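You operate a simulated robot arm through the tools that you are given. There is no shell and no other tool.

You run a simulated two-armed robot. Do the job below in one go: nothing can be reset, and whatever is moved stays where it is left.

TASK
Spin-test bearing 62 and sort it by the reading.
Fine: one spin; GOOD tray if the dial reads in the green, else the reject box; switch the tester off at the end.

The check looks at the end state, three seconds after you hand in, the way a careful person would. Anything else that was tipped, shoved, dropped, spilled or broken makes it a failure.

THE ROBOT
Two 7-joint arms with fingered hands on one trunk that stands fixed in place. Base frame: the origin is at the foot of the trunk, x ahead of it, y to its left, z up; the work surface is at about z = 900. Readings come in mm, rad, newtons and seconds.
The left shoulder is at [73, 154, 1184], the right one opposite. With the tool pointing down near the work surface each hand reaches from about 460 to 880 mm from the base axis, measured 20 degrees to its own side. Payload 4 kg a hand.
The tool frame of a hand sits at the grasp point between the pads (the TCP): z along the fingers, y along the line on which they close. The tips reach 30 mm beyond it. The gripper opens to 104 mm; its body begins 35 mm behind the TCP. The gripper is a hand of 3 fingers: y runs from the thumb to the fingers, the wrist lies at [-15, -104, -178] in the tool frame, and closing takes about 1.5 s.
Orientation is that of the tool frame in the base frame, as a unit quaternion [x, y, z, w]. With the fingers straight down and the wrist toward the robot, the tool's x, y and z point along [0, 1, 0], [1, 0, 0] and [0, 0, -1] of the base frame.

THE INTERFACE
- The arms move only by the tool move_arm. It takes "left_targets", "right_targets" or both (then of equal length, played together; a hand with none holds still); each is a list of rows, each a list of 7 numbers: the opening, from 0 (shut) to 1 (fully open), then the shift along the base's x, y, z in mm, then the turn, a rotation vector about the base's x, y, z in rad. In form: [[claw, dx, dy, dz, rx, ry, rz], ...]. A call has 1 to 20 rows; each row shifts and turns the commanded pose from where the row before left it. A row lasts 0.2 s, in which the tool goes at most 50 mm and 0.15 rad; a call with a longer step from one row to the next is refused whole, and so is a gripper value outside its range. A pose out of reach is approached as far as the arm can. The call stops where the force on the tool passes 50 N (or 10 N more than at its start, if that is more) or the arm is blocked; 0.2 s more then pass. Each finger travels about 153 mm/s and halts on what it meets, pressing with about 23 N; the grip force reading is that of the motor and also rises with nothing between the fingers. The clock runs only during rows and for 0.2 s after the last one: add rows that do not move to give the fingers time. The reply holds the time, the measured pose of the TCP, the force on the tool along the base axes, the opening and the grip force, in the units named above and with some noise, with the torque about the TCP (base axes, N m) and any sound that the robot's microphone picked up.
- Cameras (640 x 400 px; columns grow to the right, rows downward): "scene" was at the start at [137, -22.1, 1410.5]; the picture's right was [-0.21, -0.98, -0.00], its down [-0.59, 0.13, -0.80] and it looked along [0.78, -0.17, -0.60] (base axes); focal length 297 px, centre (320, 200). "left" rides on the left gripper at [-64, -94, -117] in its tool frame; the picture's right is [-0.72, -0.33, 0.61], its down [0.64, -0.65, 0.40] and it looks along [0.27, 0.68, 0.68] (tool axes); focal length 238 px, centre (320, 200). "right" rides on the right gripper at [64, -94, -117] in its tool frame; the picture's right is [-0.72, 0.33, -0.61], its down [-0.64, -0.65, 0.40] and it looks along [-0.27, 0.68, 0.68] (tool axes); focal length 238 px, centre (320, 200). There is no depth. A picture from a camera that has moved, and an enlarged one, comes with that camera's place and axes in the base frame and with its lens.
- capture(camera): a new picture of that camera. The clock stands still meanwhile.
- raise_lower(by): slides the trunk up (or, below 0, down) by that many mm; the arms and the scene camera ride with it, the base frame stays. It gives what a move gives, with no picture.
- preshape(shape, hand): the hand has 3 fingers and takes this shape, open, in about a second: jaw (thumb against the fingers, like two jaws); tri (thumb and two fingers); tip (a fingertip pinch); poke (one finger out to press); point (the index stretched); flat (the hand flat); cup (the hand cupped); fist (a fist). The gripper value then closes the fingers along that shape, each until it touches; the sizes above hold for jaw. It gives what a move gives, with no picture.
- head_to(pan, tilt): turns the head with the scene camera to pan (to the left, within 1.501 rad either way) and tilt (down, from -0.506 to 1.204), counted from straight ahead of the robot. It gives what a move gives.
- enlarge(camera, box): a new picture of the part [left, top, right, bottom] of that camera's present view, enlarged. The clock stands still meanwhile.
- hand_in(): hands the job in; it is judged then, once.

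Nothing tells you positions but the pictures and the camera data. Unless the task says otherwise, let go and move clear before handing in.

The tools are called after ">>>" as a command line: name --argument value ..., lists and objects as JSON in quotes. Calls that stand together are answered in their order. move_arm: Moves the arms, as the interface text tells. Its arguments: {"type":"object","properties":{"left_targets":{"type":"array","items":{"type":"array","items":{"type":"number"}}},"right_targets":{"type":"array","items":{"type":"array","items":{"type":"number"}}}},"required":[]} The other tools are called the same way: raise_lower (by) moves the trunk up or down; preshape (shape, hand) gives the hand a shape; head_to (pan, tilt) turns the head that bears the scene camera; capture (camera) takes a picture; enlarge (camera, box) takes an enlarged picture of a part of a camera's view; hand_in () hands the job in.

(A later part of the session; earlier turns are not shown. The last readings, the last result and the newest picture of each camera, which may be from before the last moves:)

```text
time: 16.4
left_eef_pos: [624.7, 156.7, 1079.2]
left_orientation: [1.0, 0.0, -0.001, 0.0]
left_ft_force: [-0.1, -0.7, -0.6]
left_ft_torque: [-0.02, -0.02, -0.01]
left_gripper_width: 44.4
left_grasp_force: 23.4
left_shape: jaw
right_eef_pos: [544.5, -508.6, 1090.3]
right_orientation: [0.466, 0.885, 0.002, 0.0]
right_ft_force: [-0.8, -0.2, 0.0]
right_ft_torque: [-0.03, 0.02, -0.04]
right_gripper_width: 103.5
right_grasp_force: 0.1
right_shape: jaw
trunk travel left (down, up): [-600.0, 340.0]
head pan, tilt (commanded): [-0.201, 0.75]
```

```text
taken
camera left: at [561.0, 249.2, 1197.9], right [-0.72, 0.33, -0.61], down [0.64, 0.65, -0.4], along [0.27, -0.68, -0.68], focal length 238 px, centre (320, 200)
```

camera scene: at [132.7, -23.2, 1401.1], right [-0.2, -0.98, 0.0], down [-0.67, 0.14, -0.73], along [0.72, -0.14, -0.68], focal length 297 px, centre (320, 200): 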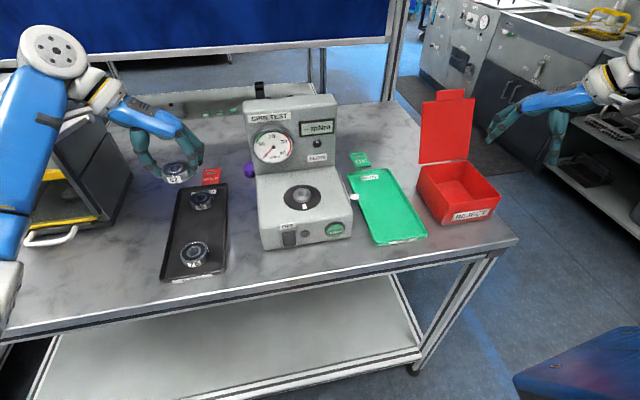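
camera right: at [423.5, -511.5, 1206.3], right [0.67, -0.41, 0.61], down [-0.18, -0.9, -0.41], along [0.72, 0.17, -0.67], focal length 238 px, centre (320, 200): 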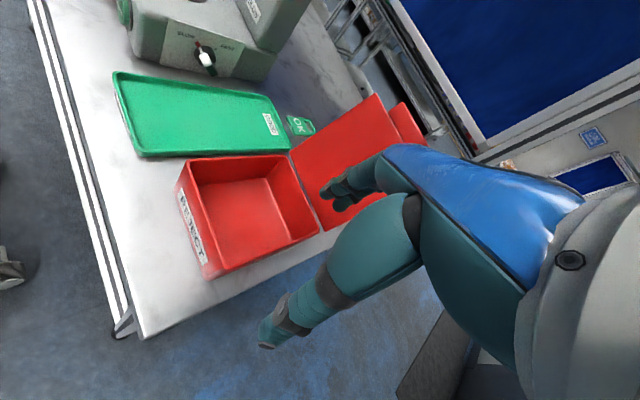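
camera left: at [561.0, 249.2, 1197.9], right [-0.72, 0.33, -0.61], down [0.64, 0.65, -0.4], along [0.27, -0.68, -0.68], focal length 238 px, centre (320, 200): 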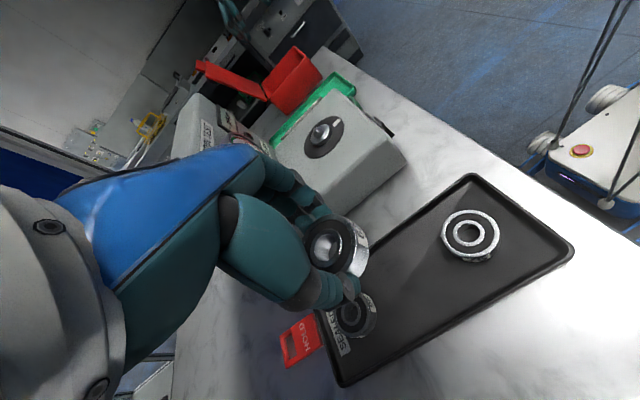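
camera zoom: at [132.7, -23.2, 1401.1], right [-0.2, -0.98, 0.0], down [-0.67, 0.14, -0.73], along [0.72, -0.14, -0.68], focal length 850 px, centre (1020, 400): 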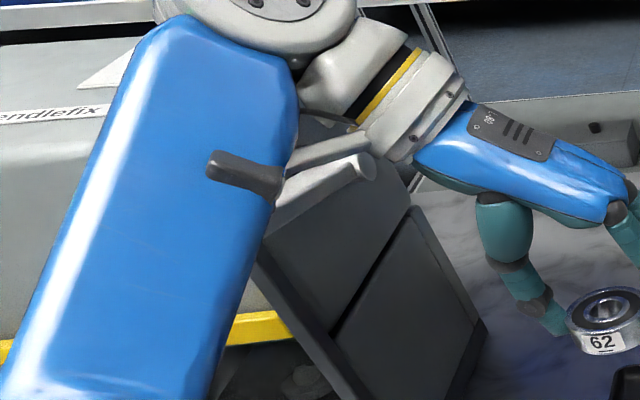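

The lever seems to have come back up once the arm left it, and bearing 62 is held securely. I'll measure the spindle more precisely from both cameras.

>>> enlarge --camera "left" --box '[290, 100, 360, 160]'

>>> enlarge --camera "scene" --box '[270, 170, 340, 230]'

>>> enlarge --camera "left" --box '[270, 190, 410, 310]'

```text
6.67 times, centred on (325, 130) of left
camera zoom: at [561.0, 249.2, 1197.9], right [-0.72, 0.33, -0.61], down [0.64, 0.65, -0.4], along [0.27, -0.68, -0.68], focal length 1589 px, centre (287, 667)
```

zoom: 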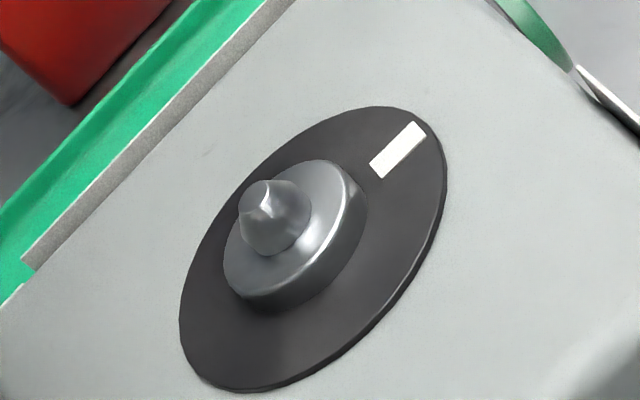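

```text
6.67 times, centred on (305, 200) of scene
camera zoom: at [132.7, -23.2, 1401.1], right [-0.2, -0.98, 0.0], down [-0.67, 0.14, -0.73], along [0.72, -0.14, -0.68], focal length 1982 px, centre (420, 200)
```

zoom: 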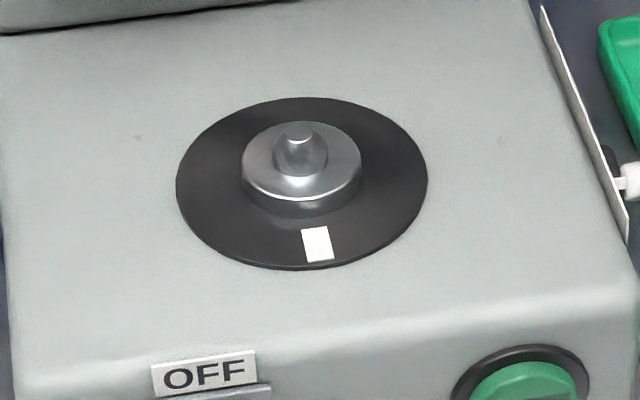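

```text
3.33 times, centred on (340, 250) of left
camera zoom: at [561.0, 249.2, 1197.9], right [-0.72, 0.33, -0.61], down [0.64, 0.65, -0.4], along [0.27, -0.68, -0.68], focal length 794 px, centre (253, 33)
```

zoom: 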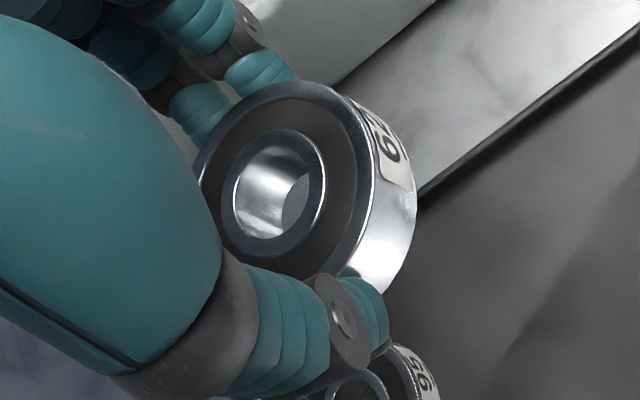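

Combining views, the nub axis is near (592, -78) with its top near z≈998; the bearing sits almost centred in the hand. I carry it over the spindle at a safe height and then compare bearing and nub in the same picture.

>>> move_arm --left_targets '[[0.3, -17, 0, 5, 0, 0, 0], [0.3, -17, -15, 5, 0, 0, 0], [0.3, 0, -35, 0, 0, 0, 0], [0.3, 0, -35, 0, 0, 0, 0], [0.3, 0, -35, 0, 0, 0, 0], [0.3, 0, -35, 0, 0, 0, 0], [0.3, 0, -35, 0, 0, 0, 0], [0.3, 0, -30, 0, 0, 0, 0], [0.3, 0, -14, 0, 0, 0, 0], [0.3, 0, 0, 0, 0, 0, 0]]'

>>> capture --camera "scene"

>>> capture --camera "left"

>>> enlarge --camera "scene" --box '[0, 60, 150, 200]'

```text
time: 18.6
left_eef_pos: [591.8, -78.4, 1087.4]
left_orientation: [1.0, 0.0, -0.001, 0.0]
left_ft_force: [0.0, 0.1, -1.8]
left_ft_torque: [0.04, -0.03, -0.01]
left_gripper_width: 44.2
left_grasp_force: 23.4
left_shape: jaw
right_eef_pos: [544.3, -506.4, 1090.3]
right_orientation: [0.466, 0.885, 0.001, -0.001]
right_ft_force: [0.1, -0.3, -0.4]
right_ft_torque: [0.01, 0.03, -0.05]
right_gripper_width: 103.6
right_grasp_force: 0.0
right_shape: jaw
trunk travel left (down, up): [-600.0, 340.0]
head pan, tilt (commanded): [-0.201, 0.75]
```

```text
taken
camera scene: at [134.1, -21.8, 1401.0], right [-0.2, -0.98, 0.0], down [-0.67, 0.14, -0.73], along [0.71, -0.14, -0.68], focal length 297 px, centre (320, 200)
```

scene: 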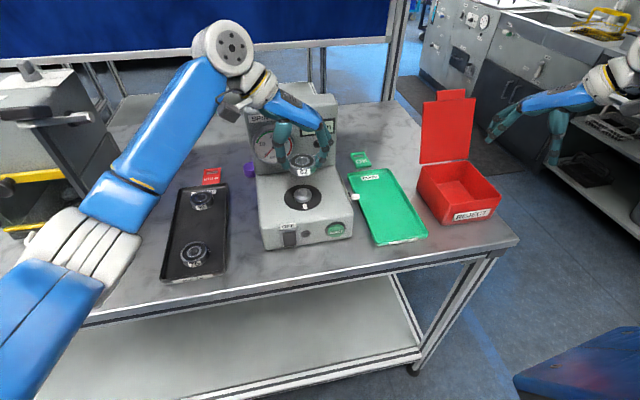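

```text
taken
camera left: at [528.1, 15.2, 1203.9], right [-0.72, 0.33, -0.61], down [0.64, 0.65, -0.41], along [0.27, -0.68, -0.68], focal length 238 px, centre (320, 200)
```

left: 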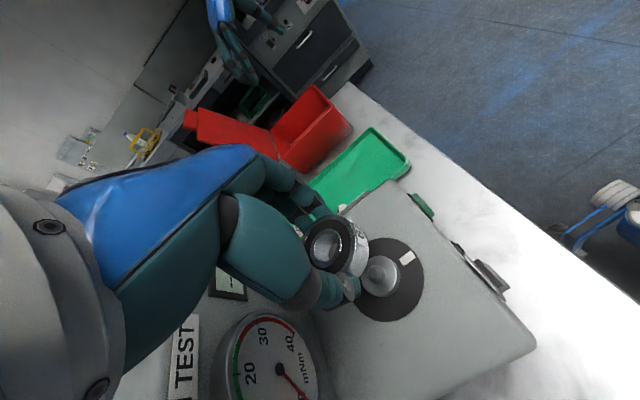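

```text
2.86 times, centred on (75, 130) of scene
camera zoom: at [134.1, -21.8, 1401.0], right [-0.2, -0.98, 0.0], down [-0.67, 0.14, -0.73], along [0.71, -0.14, -0.68], focal length 850 px, centre (1020, 400)
```

zoom: 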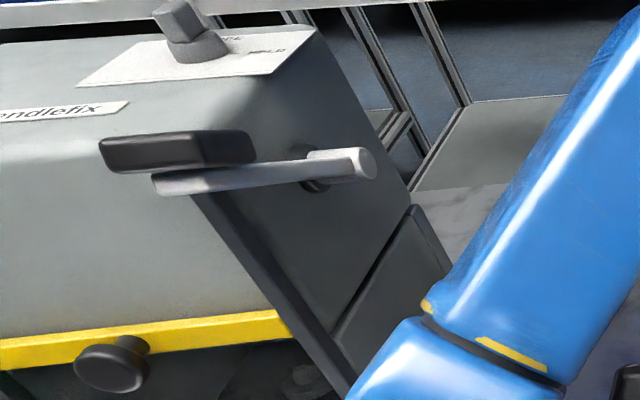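

The lever is back at its original position, so no lasting change there. Now I compare bearing and nub closely in one picture.

>>> enlarge --camera "scene" --box '[265, 140, 345, 220]'

>>> enlarge --camera "left" --box '[290, 190, 440, 330]'

```text
5.00 times, centred on (305, 180) of scene
camera zoom: at [134.1, -21.8, 1401.0], right [-0.2, -0.98, 0.0], down [-0.67, 0.14, -0.73], along [0.71, -0.14, -0.68], focal length 1487 px, centre (395, 300)
```

zoom: 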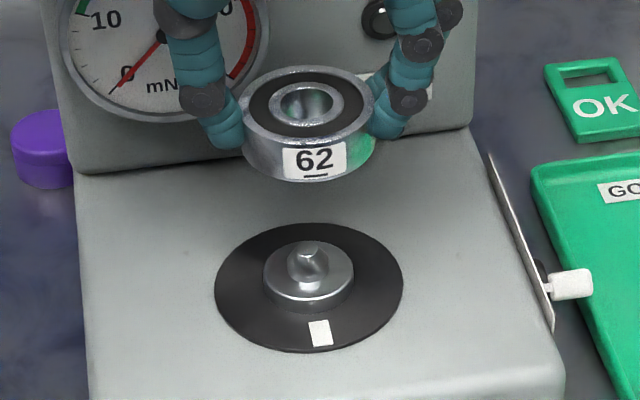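

```text
2.86 times, centred on (365, 260) of left
camera zoom: at [528.1, 15.2, 1203.9], right [-0.72, 0.33, -0.61], down [0.64, 0.65, -0.41], along [0.27, -0.68, -0.68], focal length 681 px, centre (191, 29)
```

zoom: 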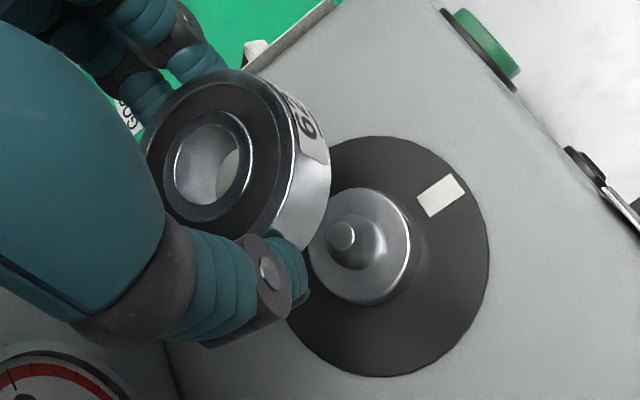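

Both cameras agree the nub is about (+0.8, +3) mm from the bearing axis. I correct that and descend to just above the nub.

>>> move_arm --left_targets '[[0.3, 0.8, 3, -10, 0, 0, 0], [0.3, 0, 0, -15, 0, 0, 0], [0.3, 0, 0, -15, 0, 0, 0], [0.3, 0, 0, -6, 0, 0, 0], [0.3, 0, 0, 0, 0, 0, 0], [0.3, 0, 0, 0, 0, 0, 0]]'

>>> enlarge --camera "scene" --box '[265, 140, 345, 220]'

>>> enlarge --camera "left" --box '[290, 190, 440, 330]'

```text
time: 20.0
left_eef_pos: [591.9, -74.8, 1040.9]
left_orientation: [1.0, 0.0, -0.001, -0.001]
left_ft_force: [-0.6, 0.6, -2.3]
left_ft_torque: [0.03, -0.01, 0.01]
left_gripper_width: 44.3
left_grasp_force: 22.9
left_shape: jaw
right_eef_pos: [544.9, -507.1, 1090.2]
right_orientation: [0.466, 0.885, 0.001, -0.002]
right_ft_force: [1.0, -0.1, -0.6]
right_ft_torque: [-0.02, -0.03, -0.01]
right_gripper_width: 103.7
right_grasp_force: 0.0
right_shape: jaw
trunk travel left (down, up): [-600.0, 340.0]
head pan, tilt (commanded): [-0.201, 0.75]
```

```text
5.00 times, centred on (305, 180) of scene
camera zoom: at [134.0, -22.3, 1401.0], right [-0.2, -0.98, 0.0], down [-0.67, 0.14, -0.73], along [0.71, -0.14, -0.68], focal length 1487 px, centre (395, 300)
```

zoom: 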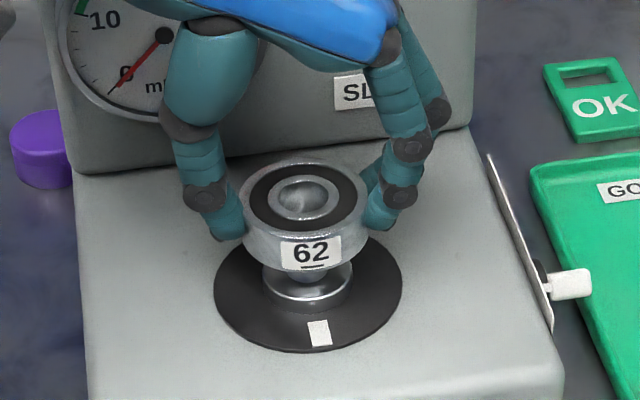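

```text
2.86 times, centred on (365, 260) of left
camera zoom: at [529.0, 17.8, 1158.3], right [-0.72, 0.33, -0.61], down [0.64, 0.65, -0.41], along [0.27, -0.68, -0.68], focal length 681 px, centre (191, 29)
```

zoom: 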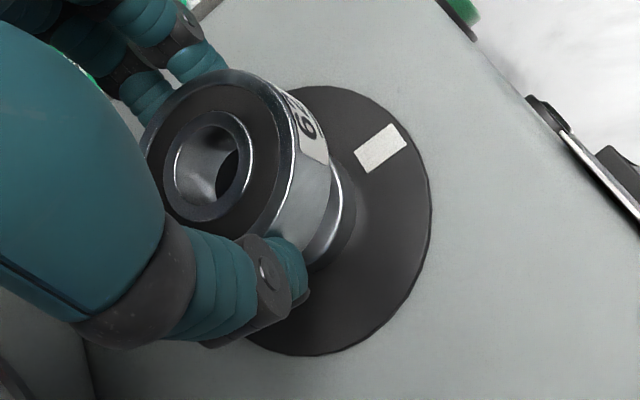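

Bearing and nub line up within a millimetre. I lower slowly onto the nub, watching the force.

>>> move_arm --left_targets '[[0.3, 0, 0, -4, 0, 0, 0], [0.3, 0, 0, -3, 0, 0, 0], [0.3, 0, 0, -3, 0, 0, 0], [0.3, 0, 0, -2, 0, 0, 0], [0.3, 0, 0, 0, 0, 0, 0]]'

>>> enlarge --camera "scene" --box '[265, 140, 345, 220]'

>>> enlarge --camera "left" --box '[290, 190, 440, 330]'

```text
time: 21.2
left_eef_pos: [591.4, -74.0, 1029.7]
left_orientation: [1.0, -0.001, -0.001, -0.001]
left_ft_force: [0.1, 0.1, -2.3]
left_ft_torque: [0.01, 0.01, 0.0]
left_gripper_width: 44.3
left_grasp_force: 23.1
left_shape: jaw
right_eef_pos: [544.7, -507.2, 1089.5]
right_orientation: [0.467, 0.884, 0.0, 0.0]
right_ft_force: [0.8, -0.4, -0.1]
right_ft_torque: [-0.01, -0.01, -0.01]
right_gripper_width: 103.9
right_grasp_force: 0.0
right_shape: jaw
trunk travel left (down, up): [-600.0, 340.0]
head pan, tilt (commanded): [-0.201, 0.75]
```

```text
5.00 times, centred on (305, 180) of scene
camera zoom: at [134.0, -22.3, 1401.0], right [-0.2, -0.98, 0.0], down [-0.67, 0.14, -0.73], along [0.71, -0.14, -0.68], focal length 1487 px, centre (395, 300)
```

zoom: 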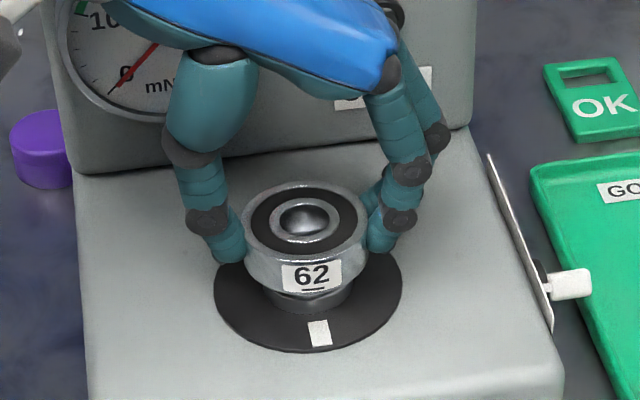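

```text
2.86 times, centred on (365, 260) of left
camera zoom: at [528.1, 18.0, 1147.0], right [-0.72, 0.33, -0.61], down [0.64, 0.65, -0.4], along [0.27, -0.68, -0.68], focal length 681 px, centre (191, 29)
```

zoom: 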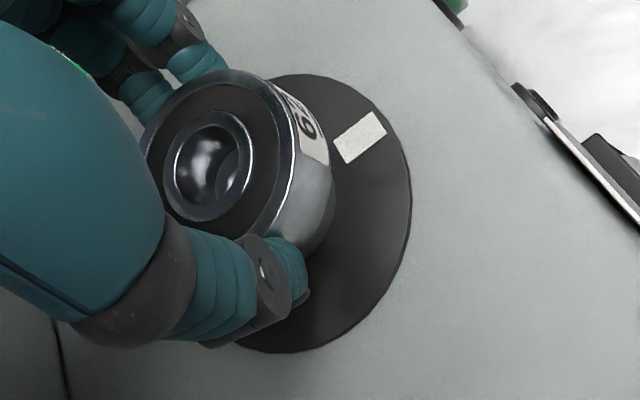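

The nub is entering the bore without side force. I continue down in small steps to seat it.

>>> move_arm --left_targets '[[0.3, 0, 0, -2, 0, 0, 0], [0.3, 0, 0, -2, 0, 0, 0], [0.3, 0, 0, -2, 0, 0, 0], [0.3, 0, 0, 0, 0, 0, 0]]'

>>> enlarge --camera "scene" --box '[265, 140, 345, 220]'

>>> enlarge --camera "left" --box '[290, 190, 440, 330]'

```text
time: 22.2
left_eef_pos: [591.5, -75.6, 1024.0]
left_orientation: [1.0, 0.0, -0.001, 0.0]
left_ft_force: [1.2, 0.8, -2.0]
left_ft_torque: [-0.02, 0.0, -0.01]
left_gripper_width: 44.2
left_grasp_force: 23.5
left_shape: jaw
right_eef_pos: [544.4, -506.3, 1089.7]
right_orientation: [0.467, 0.884, 0.0, -0.001]
right_ft_force: [0.2, 0.3, 0.4]
right_ft_torque: [0.0, 0.03, -0.02]
right_gripper_width: 103.8
right_grasp_force: 0.1
right_shape: jaw
trunk travel left (down, up): [-600.0, 340.0]
head pan, tilt (commanded): [-0.201, 0.75]
```

```text
5.00 times, centred on (305, 180) of scene
camera zoom: at [134.2, -22.2, 1401.0], right [-0.2, -0.98, 0.0], down [-0.67, 0.14, -0.73], along [0.71, -0.14, -0.68], focal length 1487 px, centre (395, 300)
```

zoom: 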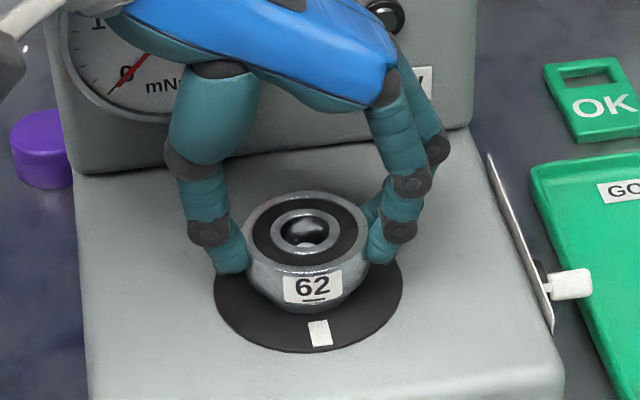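

```text
2.86 times, centred on (365, 260) of left
camera zoom: at [528.7, 17.9, 1140.7], right [-0.72, 0.33, -0.61], down [0.64, 0.65, -0.41], along [0.27, -0.68, -0.68], focal length 681 px, centre (191, 29)
```

zoom: 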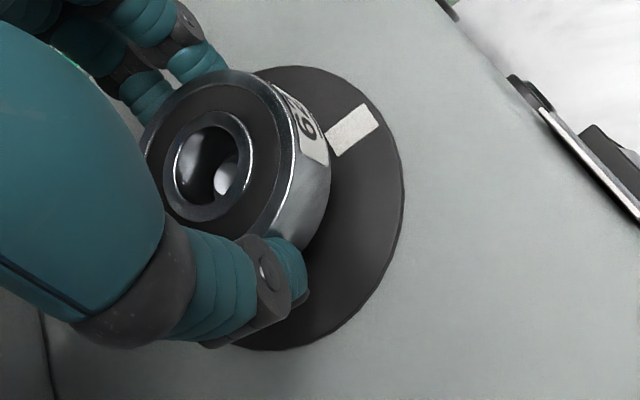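

The nub shows inside the bore, centred. I lower the last few millimetres until it seats.

>>> move_arm --left_targets '[[0.3, 0, 0, -2, 0, 0, 0], [0.3, 0, 0, -1.5, 0, 0, 0], [0.3, 0, 0, -1, 0, 0, 0], [0.3, 0, 0, 0, 0, 0, 0]]'

>>> enlarge --camera "scene" --box '[265, 140, 345, 220]'

```text
time: 23.2
left_eef_pos: [592.4, -74.9, 1019.2]
left_orientation: [1.0, -0.001, -0.001, 0.0]
left_ft_force: [0.1, -0.5, -0.8]
left_ft_torque: [0.02, -0.01, 0.0]
left_gripper_width: 44.1
left_grasp_force: 23.0
left_shape: jaw
right_eef_pos: [544.2, -506.1, 1090.3]
right_orientation: [0.466, 0.885, 0.001, -0.002]
right_ft_force: [0.0, 1.3, 0.9]
right_ft_torque: [0.01, -0.04, 0.0]
right_gripper_width: 103.7
right_grasp_force: 0.0
right_shape: jaw
trunk travel left (down, up): [-600.0, 340.0]
head pan, tilt (commanded): [-0.201, 0.75]
```

```text
5.00 times, centred on (305, 180) of scene
camera zoom: at [134.0, -22.3, 1401.0], right [-0.2, -0.98, 0.0], down [-0.67, 0.14, -0.73], along [0.71, -0.14, -0.68], focal length 1487 px, centre (395, 300)
```

zoom: 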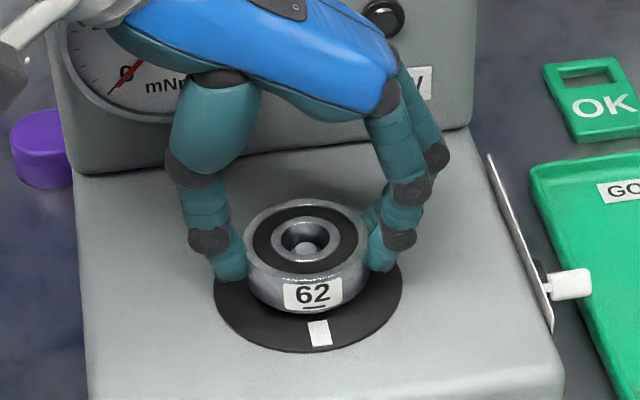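

It's close to seated; I go down a bit more while watching the vertical force.

>>> move_arm --left_targets '[[0.3, 0, 0, -1, 0, 0, 0], [0.3, 0, 0, -1, 0, 0, 0], [0.3, 0, 0, 0, 0, 0, 0]]'

```text
time: 24.0
left_eef_pos: [591.8, -75.2, 1019.1]
left_orientation: [1.0, 0.0, 0.001, 0.001]
left_ft_force: [3.7, 0.6, 7.5]
left_ft_torque: [0.05, -0.08, 0.05]
left_gripper_width: 44.2
left_grasp_force: 23.1
left_shape: jaw
right_eef_pos: [544.3, -506.7, 1090.6]
right_orientation: [0.467, 0.884, 0.0, 0.0]
right_ft_force: [-0.7, -0.4, -0.5]
right_ft_torque: [-0.01, 0.02, -0.01]
right_gripper_width: 103.9
right_grasp_force: 0.0
right_shape: jaw
trunk travel left (down, up): [-600.0, 340.0]
head pan, tilt (commanded): [-0.201, 0.75]
```

The bearing is seated (upward force 7.5 N, no further descent). I open the fingers and lift straight off.

>>> move_arm --left_targets '[[0.3, 0, 0, 1, 0, 0, 0], [0.5, 0, 0, 0, 0, 0, 0], [0.62, 0, 0, 0, 0, 0, 0], [0.62, 0, 0, 0, 0, 0, 0], [0.62, 0, 0, 0, 0, 0, 0]]'

>>> enlarge --camera "scene" --box '[265, 140, 345, 220]'

```text
time: 25.2
left_eef_pos: [591.5, -75.5, 1018.4]
left_orientation: [1.0, 0.0, -0.001, -0.001]
left_ft_force: [0.5, -0.1, 0.0]
left_ft_torque: [0.0, 0.01, 0.04]
left_gripper_width: 64.1
left_grasp_force: 0.0
left_shape: jaw
right_eef_pos: [544.9, -507.7, 1089.5]
right_orientation: [0.466, 0.885, 0.001, -0.001]
right_ft_force: [-1.2, -0.3, -0.2]
right_ft_torque: [0.01, 0.05, 0.02]
right_gripper_width: 103.6
right_grasp_force: 0.1
right_shape: jaw
trunk travel left (down, up): [-600.0, 340.0]
head pan, tilt (commanded): [-0.201, 0.75]
```

```text
5.00 times, centred on (305, 180) of scene
camera zoom: at [133.6, -22.2, 1401.0], right [-0.2, -0.98, 0.0], down [-0.67, 0.14, -0.73], along [0.71, -0.14, -0.68], focal length 1487 px, centre (395, 300)
```

zoom: 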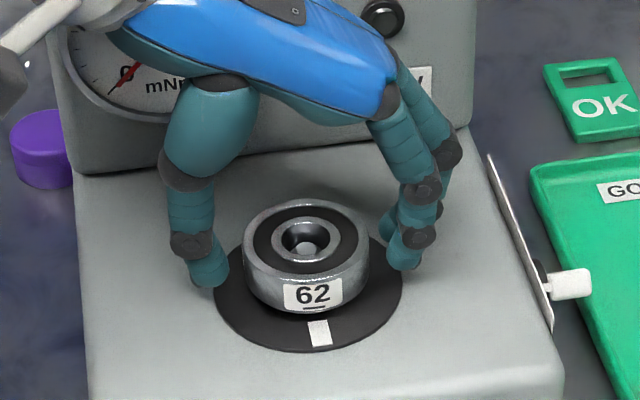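

Released cleanly. I raise the left hand well up, then bring it back left while turning it to its starting orientation, staying high.

>>> move_arm --left_targets '[[0.62, 0, 0, 10, 0, 0, 0], [0.62, 0, 0, 15, 0, 0, 0], [0.62, 0, 0, 20, 0, 0, 0], [0.62, 0, 0, 25, 0, 0, 0], [0.62, 0, 0, 30, 0, 0, 0], [0.62, 0, 0, 30, 0, 0, 0], [0.62, 0, 0, 30, 0, 0, 0], [0.62, -5, 15, 5, 0, 0, 0.142], [0.62, -5, 20, 0, 0, 0, 0.142], [0.62, -5, 20, 0, 0, 0, 0.142], [0.62, -5, 20, 0, 0, 0, 0.142], [0.62, -5, 20, 0, 0, 0, 0.142], [0.62, -5, 20, 0, 0, 0, 0.142], [0.62, -5, 20, 0, 0, 0, 0.142], [0.62, -5, 20, 0, 0, 0, 0.142], [0.62, -5, 20, 0, 0, 0, 0.142], [0.62, -5, 20, 0, 0, 0, 0.142], [0.62, -5, 20, 0, 0, 0, 0.142]]'

>>> capture --camera "scene"

>>> enlarge --camera "scene" --box '[240, 90, 360, 255]'

```text
time: 29.0
left_eef_pos: [537.1, 141.4, 1183.6]
left_orientation: [0.709, 0.705, 0.001, 0.0]
left_ft_force: [-0.2, 0.3, -0.6]
left_ft_torque: [-0.03, -0.01, -0.01]
left_gripper_width: 64.1
left_grasp_force: 0.0
left_shape: jaw
right_eef_pos: [543.2, -505.5, 1091.3]
right_orientation: [0.468, 0.884, 0.0, 0.001]
right_ft_force: [-0.9, 0.5, 0.9]
right_ft_torque: [0.0, 0.04, -0.02]
right_gripper_width: 103.8
right_grasp_force: 0.0
right_shape: jaw
trunk travel left (down, up): [-600.0, 340.0]
head pan, tilt (commanded): [-0.201, 0.75]
```

```text
taken
camera scene: at [132.2, -19.8, 1401.2], right [-0.2, -0.98, 0.0], down [-0.67, 0.14, -0.73], along [0.72, -0.15, -0.68], focal length 297 px, centre (320, 200)
```

scene: 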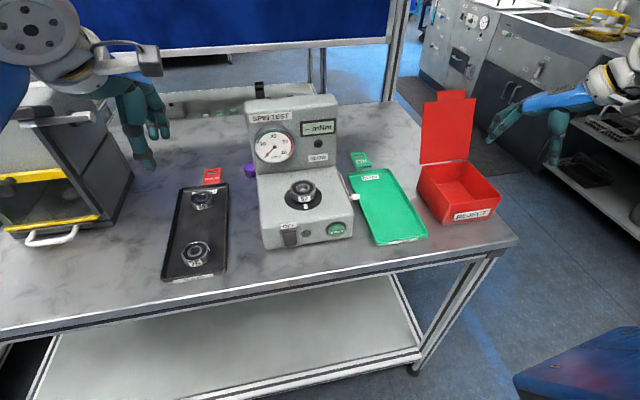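

```text
2.42 times, centred on (300, 172) of scene
camera zoom: at [132.2, -19.8, 1401.2], right [-0.2, -0.98, 0.0], down [-0.67, 0.14, -0.73], along [0.72, -0.15, -0.68], focal length 721 px, centre (368, 267)
```

zoom: 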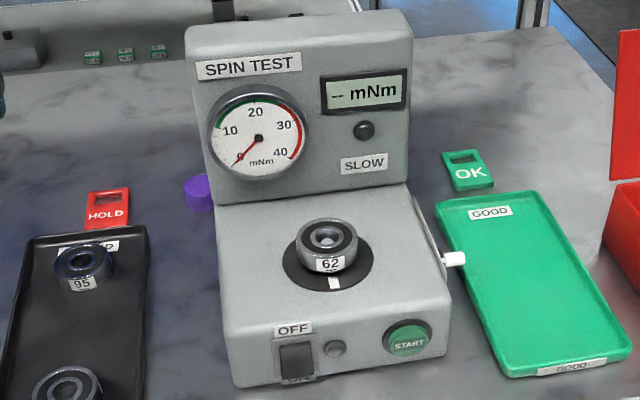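

Bearing 62 sits flat on the spindle and everything else looks unmoved. Next, I shape the right hand into "poke" to operate the rocker and see where the fingertip is.

>>> preshape --shape "poke" --hand "right"

>>> capture --camera "right"

>>> enlarge --camera "scene" --box '[460, 40, 640, 190]'

```text
time: 29.9
left_eef_pos: [537.2, 139.3, 1184.2]
left_orientation: [0.71, 0.704, 0.001, 0.0]
left_ft_force: [0.1, 0.0, -0.6]
left_ft_torque: [-0.02, 0.01, -0.02]
left_gripper_width: 64.3
left_grasp_force: 0.1
left_shape: jaw
right_eef_pos: [545.2, -507.7, 1090.9]
right_orientation: [0.467, 0.884, 0.0, 0.0]
right_ft_force: [-0.3, 0.1, -0.4]
right_ft_torque: [0.04, -0.03, 0.02]
right_gripper_width: 0.1
right_grasp_force: 0.0
right_shape: poke
trunk travel left (down, up): [-600.0, 340.0]
head pan, tilt (commanded): [-0.201, 0.75]
```

```text
taken
camera right: at [430.3, -507.1, 1205.6], right [0.68, -0.41, 0.61], down [-0.18, -0.9, -0.41], along [0.72, 0.17, -0.68], focal length 238 px, centre (320, 200)
```

right: 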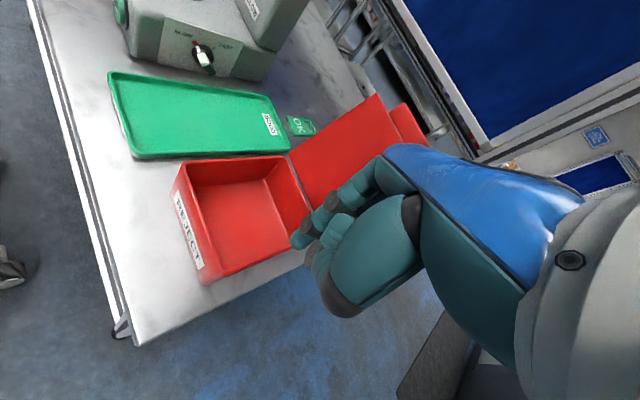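

```text
2.67 times, centred on (550, 115) of scene
camera zoom: at [133.5, -21.1, 1401.1], right [-0.2, -0.98, 0.0], down [-0.67, 0.14, -0.73], along [0.71, -0.14, -0.68], focal length 793 px, centre (-293, 427)
```

zoom: 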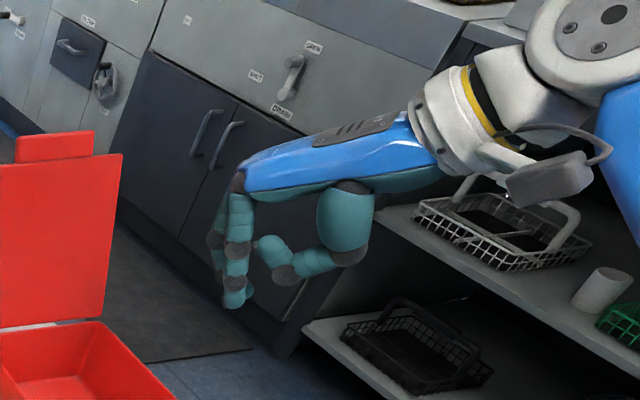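

>>> enlarge --camera "right" --box '[270, 160, 390, 280]'

>>> enlarge --camera "scene" --box '[505, 90, 575, 160]'

```text
3.33 times, centred on (330, 220) of right
camera zoom: at [430.3, -507.1, 1205.6], right [0.68, -0.41, 0.61], down [-0.18, -0.9, -0.41], along [0.72, 0.17, -0.68], focal length 794 px, centre (287, 133)
```

zoom: 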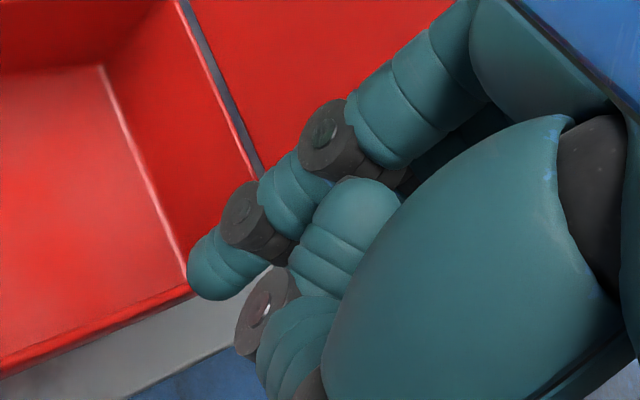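

```text
5.71 times, centred on (540, 125) of scene
camera zoom: at [133.5, -21.1, 1401.1], right [-0.2, -0.98, 0.0], down [-0.67, 0.14, -0.73], along [0.71, -0.14, -0.68], focal length 1699 px, centre (-937, 629)
```

zoom: 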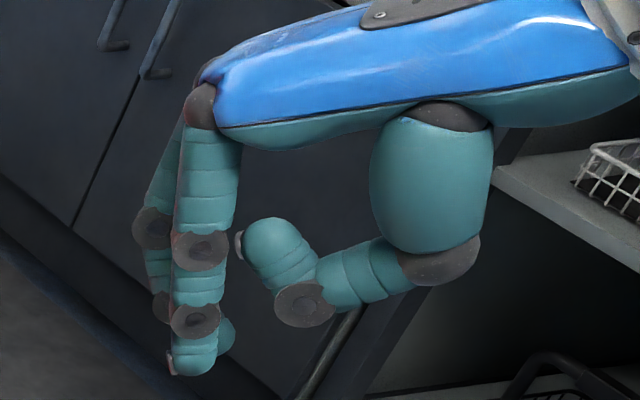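

In "poke" the index stands straight, its tip about 30 mm beyond the TCP and slightly toward tool +x. I'll bring the right hand around in front of the tester, turned so that the index is on the tester side, staying high.

>>> move_arm --right_targets '[[0, -8, 36, 2, 0, 0, -0.1375], [0, -8, 36, 2, 0, 0, -0.1375], [0, -8, 36, 2, 0, 0, -0.1375], [0, -8, 36, 2, 0, 0, -0.1375], [0, -8, 36, 2, 0, 0, -0.1375], [0, -8, 36, 0, 0, 0, -0.1375], [0, -8, 36, 0, 0, 0, -0.1375], [0, -8, 36, 0, 0, 0, -0.1375], [0, -8, 36, 0, 0, 0, -0.1375], [0, -3, 36, 0, 0, 0, -0.1375], [0, 0, 36, 0, 0, 0, -0.1375], [0, 0, 36, 0, 0, 0, -0.1375], [0, 0, 0, 0, 0, 0, 0]]'

>>> capture --camera "scene"

>>> capture --camera "right"

```text
time: 32.7
left_eef_pos: [536.5, 141.6, 1183.3]
left_orientation: [0.711, 0.703, 0.0, 0.0]
left_ft_force: [0.4, 0.2, -0.7]
left_ft_torque: [0.01, -0.01, -0.02]
left_gripper_width: 64.4
left_grasp_force: 0.1
left_shape: jaw
right_eef_pos: [471.4, -70.0, 1102.2]
right_orientation: [0.966, 0.257, 0.0, 0.001]
right_ft_force: [0.2, -0.2, -1.0]
right_ft_torque: [-0.02, -0.03, 0.0]
right_gripper_width: 0.2
right_grasp_force: 0.0
right_shape: poke
trunk travel left (down, up): [-600.0, 340.0]
head pan, tilt (commanded): [-0.201, 0.75]
```

```text
taken
camera scene: at [133.6, -17.8, 1401.1], right [-0.2, -0.98, 0.0], down [-0.67, 0.14, -0.73], along [0.71, -0.15, -0.68], focal length 297 px, centre (320, 200)
```

scene: 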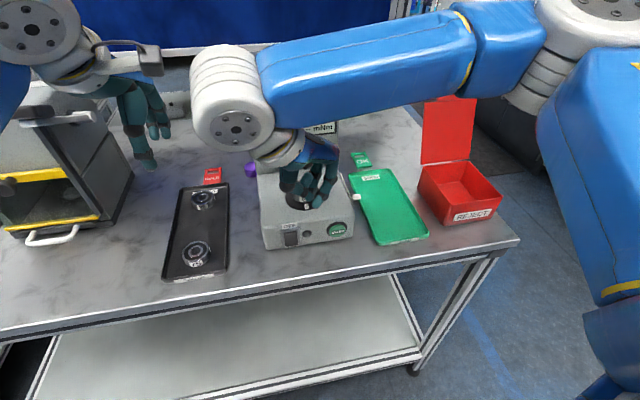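

```text
taken
camera right: at [478.8, 42.4, 1218.6], right [-0.46, -0.64, 0.61], down [-0.88, 0.25, -0.4], along [0.11, -0.73, -0.68], focal length 238 px, centre (320, 200)
```

right: 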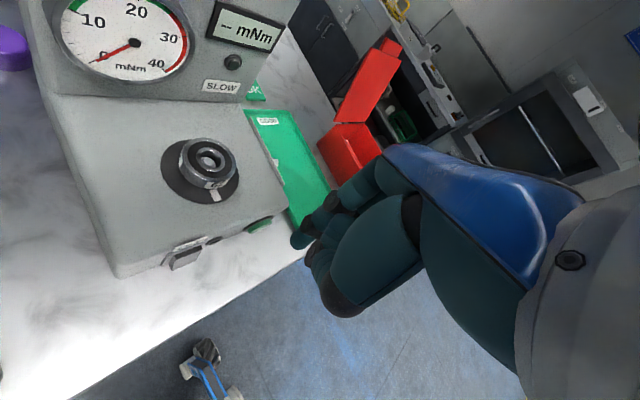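

The hand is placed in front of and above the tester with the index side toward it. I tilt the hand forward about 0.5 rad so the fingertip leads, and check again.

>>> move_arm --right_targets '[[0, -1.5, 7, -8, 0, -0.125, 0], [0, -1.5, 7, -8, 0, -0.125, 0], [0, -1.5, 7, -8, 0, -0.125, 0], [0, -1.5, 7, -8, 0, -0.125, 0], [0, 0, 0, -20, 0, 0, 0], [0, 0, 0, -20, 0, 0, 0], [0, 0, 0, 0, 0, 0, 0]]'

>>> capture --camera "scene"

>>> capture --camera "right"

>>> capture --camera "left"

```text
time: 34.3
left_eef_pos: [537.9, 142.6, 1183.3]
left_orientation: [0.71, 0.704, 0.0, 0.0]
left_ft_force: [0.2, -0.2, -0.6]
left_ft_torque: [-0.01, 0.03, -0.01]
left_gripper_width: 64.2
left_grasp_force: 0.1
left_shape: jaw
right_eef_pos: [495.1, -46.2, 1039.5]
right_orientation: [0.937, 0.25, 0.237, 0.064]
right_ft_force: [0.9, -0.5, 0.2]
right_ft_torque: [0.02, -0.02, 0.0]
right_gripper_width: 0.0
right_grasp_force: 0.0
right_shape: poke
right hand out of reach, approached as far as the arm can: row 4, 5, 6
trunk travel left (down, up): [-600.0, 340.0]
head pan, tilt (commanded): [-0.201, 0.75]
```

```text
taken
camera scene: at [133.3, -18.2, 1401.1], right [-0.2, -0.98, 0.0], down [-0.67, 0.14, -0.73], along [0.71, -0.15, -0.68], focal length 297 px, centre (320, 200)
```

scene: 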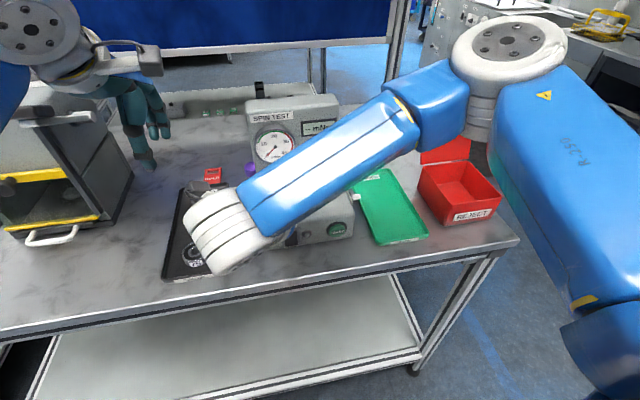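

```text
taken
camera right: at [446.0, 67.0, 1145.1], right [-0.7, -0.64, 0.32], down [-0.58, 0.24, -0.77], along [0.42, -0.73, -0.54], focal length 238 px, centre (320, 200)
```

right: 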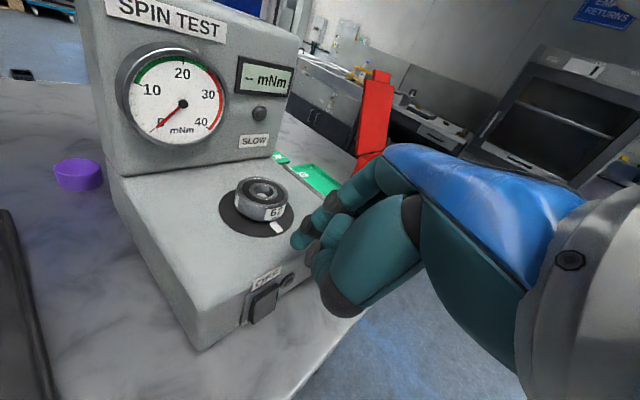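

```text
taken
camera left: at [443.0, 78.1, 1300.9], right [-0.33, -0.72, -0.61], down [-0.65, 0.65, -0.41], along [0.69, 0.26, -0.68], focal length 238 px, centre (320, 200)
```

left: 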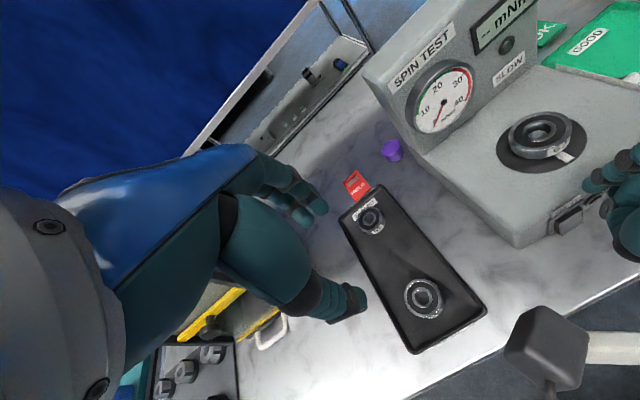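

The arm is too folded to tilt this close in. Raising the trunk gives the shoulder more distance, so I'll raise it 150 mm (both hands go up freely) and then come down.

>>> raise_lower --by 150

>>> move_arm --right_targets '[[0, 0, 0, 0, 0, 0, 0]]'

>>> capture --camera "scene"

```text
time: 36.0
left_eef_pos: [538.8, 142.1, 1332.8]
left_orientation: [0.71, 0.704, 0.001, 0.0]
left_ft_force: [-0.5, 0.7, 0.8]
left_ft_torque: [0.01, -0.01, 0.0]
left_gripper_width: 64.2
left_grasp_force: 0.0
left_shape: jaw
right_eef_pos: [495.2, -46.7, 1188.5]
right_orientation: [0.937, 0.25, 0.236, 0.063]
right_ft_force: [0.7, -0.7, -0.6]
right_ft_torque: [-0.01, -0.02, 0.06]
right_gripper_width: 0.0
right_grasp_force: 0.1
right_shape: poke
trunk travel left (down, up): [-750.0, 190.0]
head pan, tilt (commanded): [-0.201, 0.75]
```

```text
time: 36.4
left_eef_pos: [537.9, 142.3, 1333.0]
left_orientation: [0.711, 0.704, 0.0, 0.0]
left_ft_force: [0.7, 1.1, -0.7]
left_ft_torque: [0.04, -0.01, 0.01]
left_gripper_width: 64.3
left_grasp_force: 0.1
left_shape: jaw
right_eef_pos: [494.8, -47.1, 1189.9]
right_orientation: [0.937, 0.25, 0.237, 0.062]
right_ft_force: [0.0, -0.2, -0.3]
right_ft_torque: [0.01, -0.01, 0.0]
right_gripper_width: 0.0
right_grasp_force: 0.0
right_shape: poke
trunk travel left (down, up): [-750.0, 190.0]
head pan, tilt (commanded): [-0.201, 0.75]
```

```text
taken
camera scene: at [133.9, -18.1, 1551.1], right [-0.2, -0.98, 0.0], down [-0.67, 0.14, -0.73], along [0.71, -0.15, -0.68], focal length 297 px, centre (320, 200)
```

scene: 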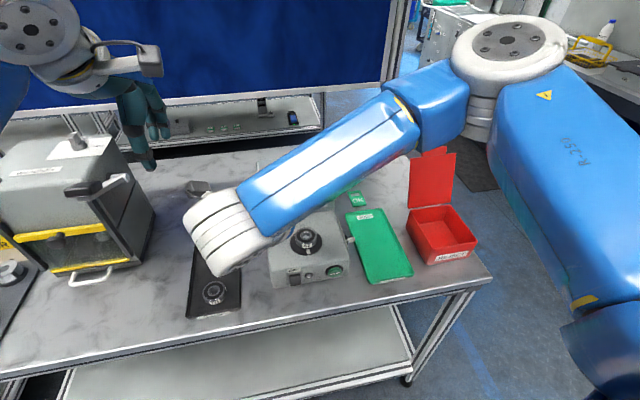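

The trunk rise worked. Now I lower the right hand in front of the tester, moving back in x so the fingertip stays clear of the front face.

>>> move_arm --right_targets '[[0, -11, 1, -15, 0, 0, 0], [0, -11, 1, -25, 0, 0, 0], [0, -11, 1, -30, 0, 0, 0], [0, -5, 1, -30, 0, 0, 0], [0, 0, 0, -30, 0, 0, 0], [0, 0, 0, -30, 0, 0, 0], [0, 0, 0, 0, 0, 0, 0]]'

>>> capture --camera "right"

>>> capture --camera "scene"

>>> capture --camera "left"

```text
time: 38.0
left_eef_pos: [537.1, 142.3, 1335.2]
left_orientation: [0.71, 0.705, 0.0, 0.001]
left_ft_force: [-0.2, 1.4, 0.0]
left_ft_torque: [0.02, 0.01, -0.01]
left_gripper_width: 64.1
left_grasp_force: 0.0
left_shape: jaw
right_eef_pos: [500.6, -47.7, 1034.0]
right_orientation: [0.937, 0.251, 0.236, 0.063]
right_ft_force: [-0.3, -1.0, 1.0]
right_ft_torque: [0.02, -0.02, 0.0]
right_gripper_width: 0.0
right_grasp_force: 0.1
right_shape: poke
right hand out of reach, approached as far as the arm can: row 1, 2, 3, 4
trunk travel left (down, up): [-750.0, 190.0]
head pan, tilt (commanded): [-0.201, 0.75]
```

```text
taken
camera right: at [451.7, 65.7, 1139.7], right [-0.7, -0.64, 0.32], down [-0.58, 0.24, -0.77], along [0.42, -0.73, -0.55], focal length 238 px, centre (320, 200)
```

right: 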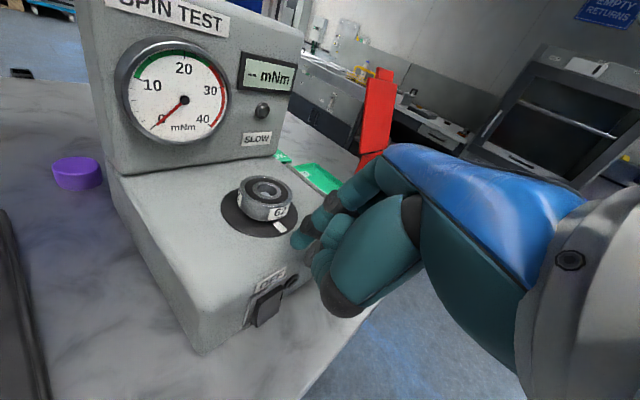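

```text
taken
camera scene: at [134.1, -18.2, 1551.1], right [-0.2, -0.98, 0.0], down [-0.67, 0.14, -0.73], along [0.71, -0.15, -0.68], focal length 297 px, centre (320, 200)
```

scene: 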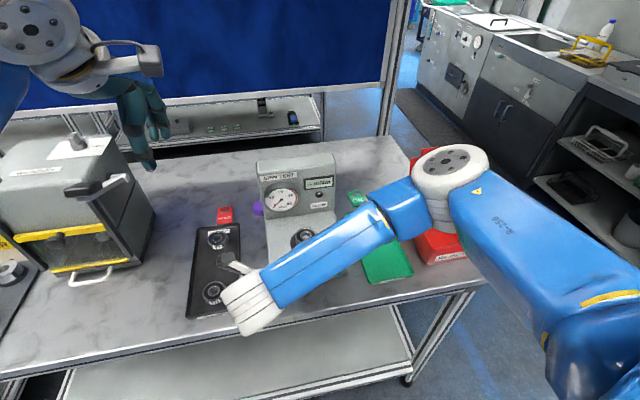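

```text
taken
camera left: at [443.4, 78.1, 1450.8], right [-0.33, -0.72, -0.61], down [-0.65, 0.65, -0.4], along [0.69, 0.26, -0.68], focal length 238 px, centre (320, 200)
```

left: 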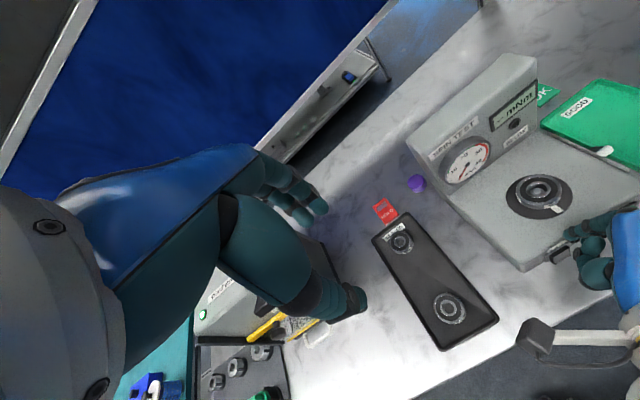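

That yaw/tilt combination hits a joint limit. I go up a bit and turn the hand so the wrist is toward the robot, keeping the forward tilt, which should be more natural.

>>> move_arm --right_targets '[[0, 0, 0, 20, 0, 0, 0], [0, 0, 0, 25, 0, 0, 0], [0, 0, 0, 20, 0, 0, 0], [0, -2, 0.5, 5, -0.0628, 0, 0.1149], [0, -2, 0.5, 0, -0.0628, 0, 0.1149], [0, -2, 0.5, 0, -0.0628, 0, 0.1149], [0, -3, 0.5, 0, -0.0628, 0, 0.1149], [0, -3, 0.5, 0, -0.0628, 0, 0.1149], [0, -3, 0.5, 0, -0.0628, 0, 0.1149], [0, -3, 0.5, 0, -0.0628, 0, 0.1149], [0, -3, 0.5, 0, -0.0628, 0, 0.1149], [0, 0, 0, 0, 0, 0, 0]]'

>>> capture --camera "scene"

>>> capture --camera "right"

```text
time: 40.6
left_eef_pos: [538.3, 142.1, 1333.4]
left_orientation: [0.711, 0.704, 0.0, 0.0]
left_ft_force: [0.1, 0.7, -0.1]
left_ft_torque: [0.0, 0.03, 0.01]
left_gripper_width: 64.0
left_grasp_force: 0.0
left_shape: jaw
right_eef_pos: [480.9, -46.4, 1103.5]
right_orientation: [0.686, 0.685, 0.173, 0.175]
right_ft_force: [0.4, 0.0, -1.2]
right_ft_torque: [0.04, 0.03, 0.02]
right_gripper_width: 0.0
right_grasp_force: 0.0
right_shape: poke
trunk travel left (down, up): [-750.0, 190.0]
head pan, tilt (commanded): [-0.201, 0.75]
```

```text
taken
camera scene: at [133.9, -19.2, 1551.1], right [-0.2, -0.98, 0.0], down [-0.67, 0.14, -0.73], along [0.71, -0.15, -0.68], focal length 297 px, centre (320, 200)
```

scene: 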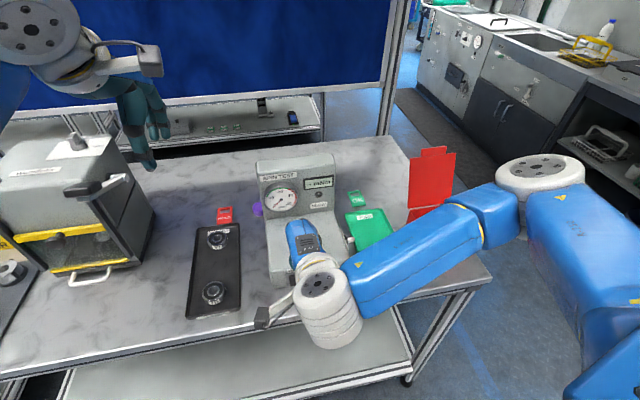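

```text
taken
camera right: at [341.6, 18.3, 1160.4], right [-0.01, -0.72, 0.7], down [-0.38, -0.64, -0.66], along [0.92, -0.27, -0.27], focal length 238 px, centre (320, 200)
```

right: 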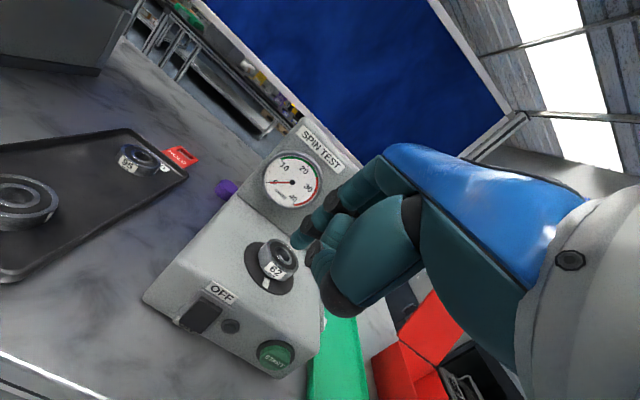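

Now the pose is reachable. I lower the fingertip in front of the rocker, keeping it about 25 mm short of the front face.

>>> move_arm --right_targets '[[0, -4, 0.4, -24, 0, 0, 0], [0, -4, 0.4, -24, 0, 0, 0], [0, -4, 0.4, -24, 0, 0, 0], [0, -3, 0.4, -24, 0, 0, 0], [0, 0, 0.4, -24, 0, 0, 0], [0, 0, 0.4, -20, 0, 0, 0], [0, 0, 0, 0, 0, 0, 0]]'

>>> capture --camera "right"

>>> enlarge --camera "scene" --box '[240, 180, 360, 300]'

>>> enlarge --camera "left" --box '[480, 180, 640, 320]'

```text
time: 42.2
left_eef_pos: [538.6, 142.2, 1334.3]
left_orientation: [0.71, 0.704, 0.001, 0.0]
left_ft_force: [0.3, -0.2, -0.1]
left_ft_torque: [0.01, 0.0, -0.01]
left_gripper_width: 64.0
left_grasp_force: 0.1
left_shape: jaw
right_eef_pos: [464.9, -44.9, 962.5]
right_orientation: [0.686, 0.685, 0.173, 0.174]
right_ft_force: [0.9, 0.5, 0.0]
right_ft_torque: [0.0, 0.01, -0.01]
right_gripper_width: 0.3
right_grasp_force: 0.1
right_shape: poke
trunk travel left (down, up): [-750.0, 190.0]
head pan, tilt (commanded): [-0.201, 0.75]
```

```text
taken
camera right: at [325.8, 20.8, 1019.1], right [-0.01, -0.72, 0.7], down [-0.38, -0.64, -0.66], along [0.92, -0.27, -0.27], focal length 238 px, centre (320, 200)
```

right: 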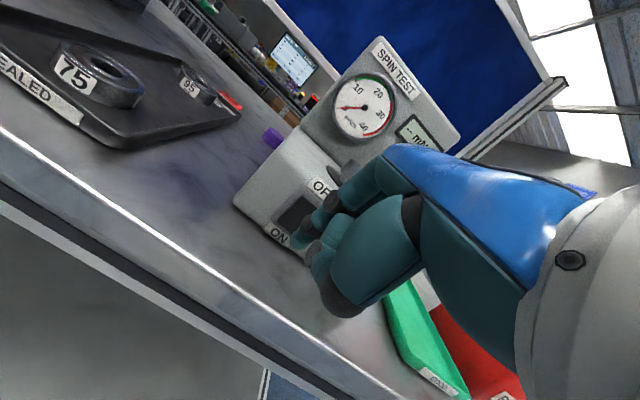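

```text
3.33 times, centred on (300, 240) of scene
camera zoom: at [133.6, -18.7, 1551.1], right [-0.2, -0.98, 0.0], down [-0.67, 0.14, -0.73], along [0.71, -0.15, -0.68], focal length 991 px, centre (387, 67)
```

zoom: 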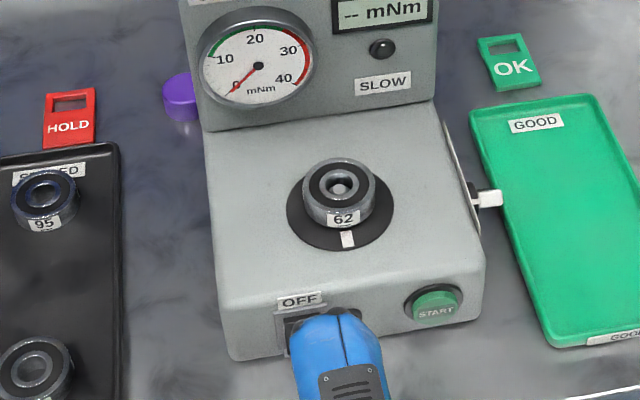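

```text
2.86 times, centred on (560, 250) of left
camera zoom: at [443.9, 77.6, 1450.7], right [-0.33, -0.72, -0.61], down [-0.65, 0.65, -0.4], along [0.69, 0.26, -0.68], focal length 681 px, centre (-366, 57)
```

zoom: 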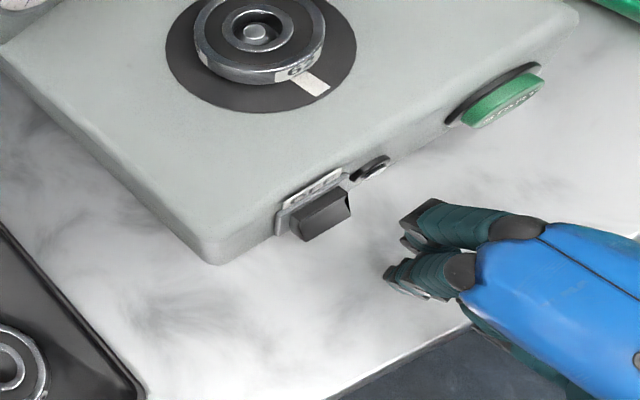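

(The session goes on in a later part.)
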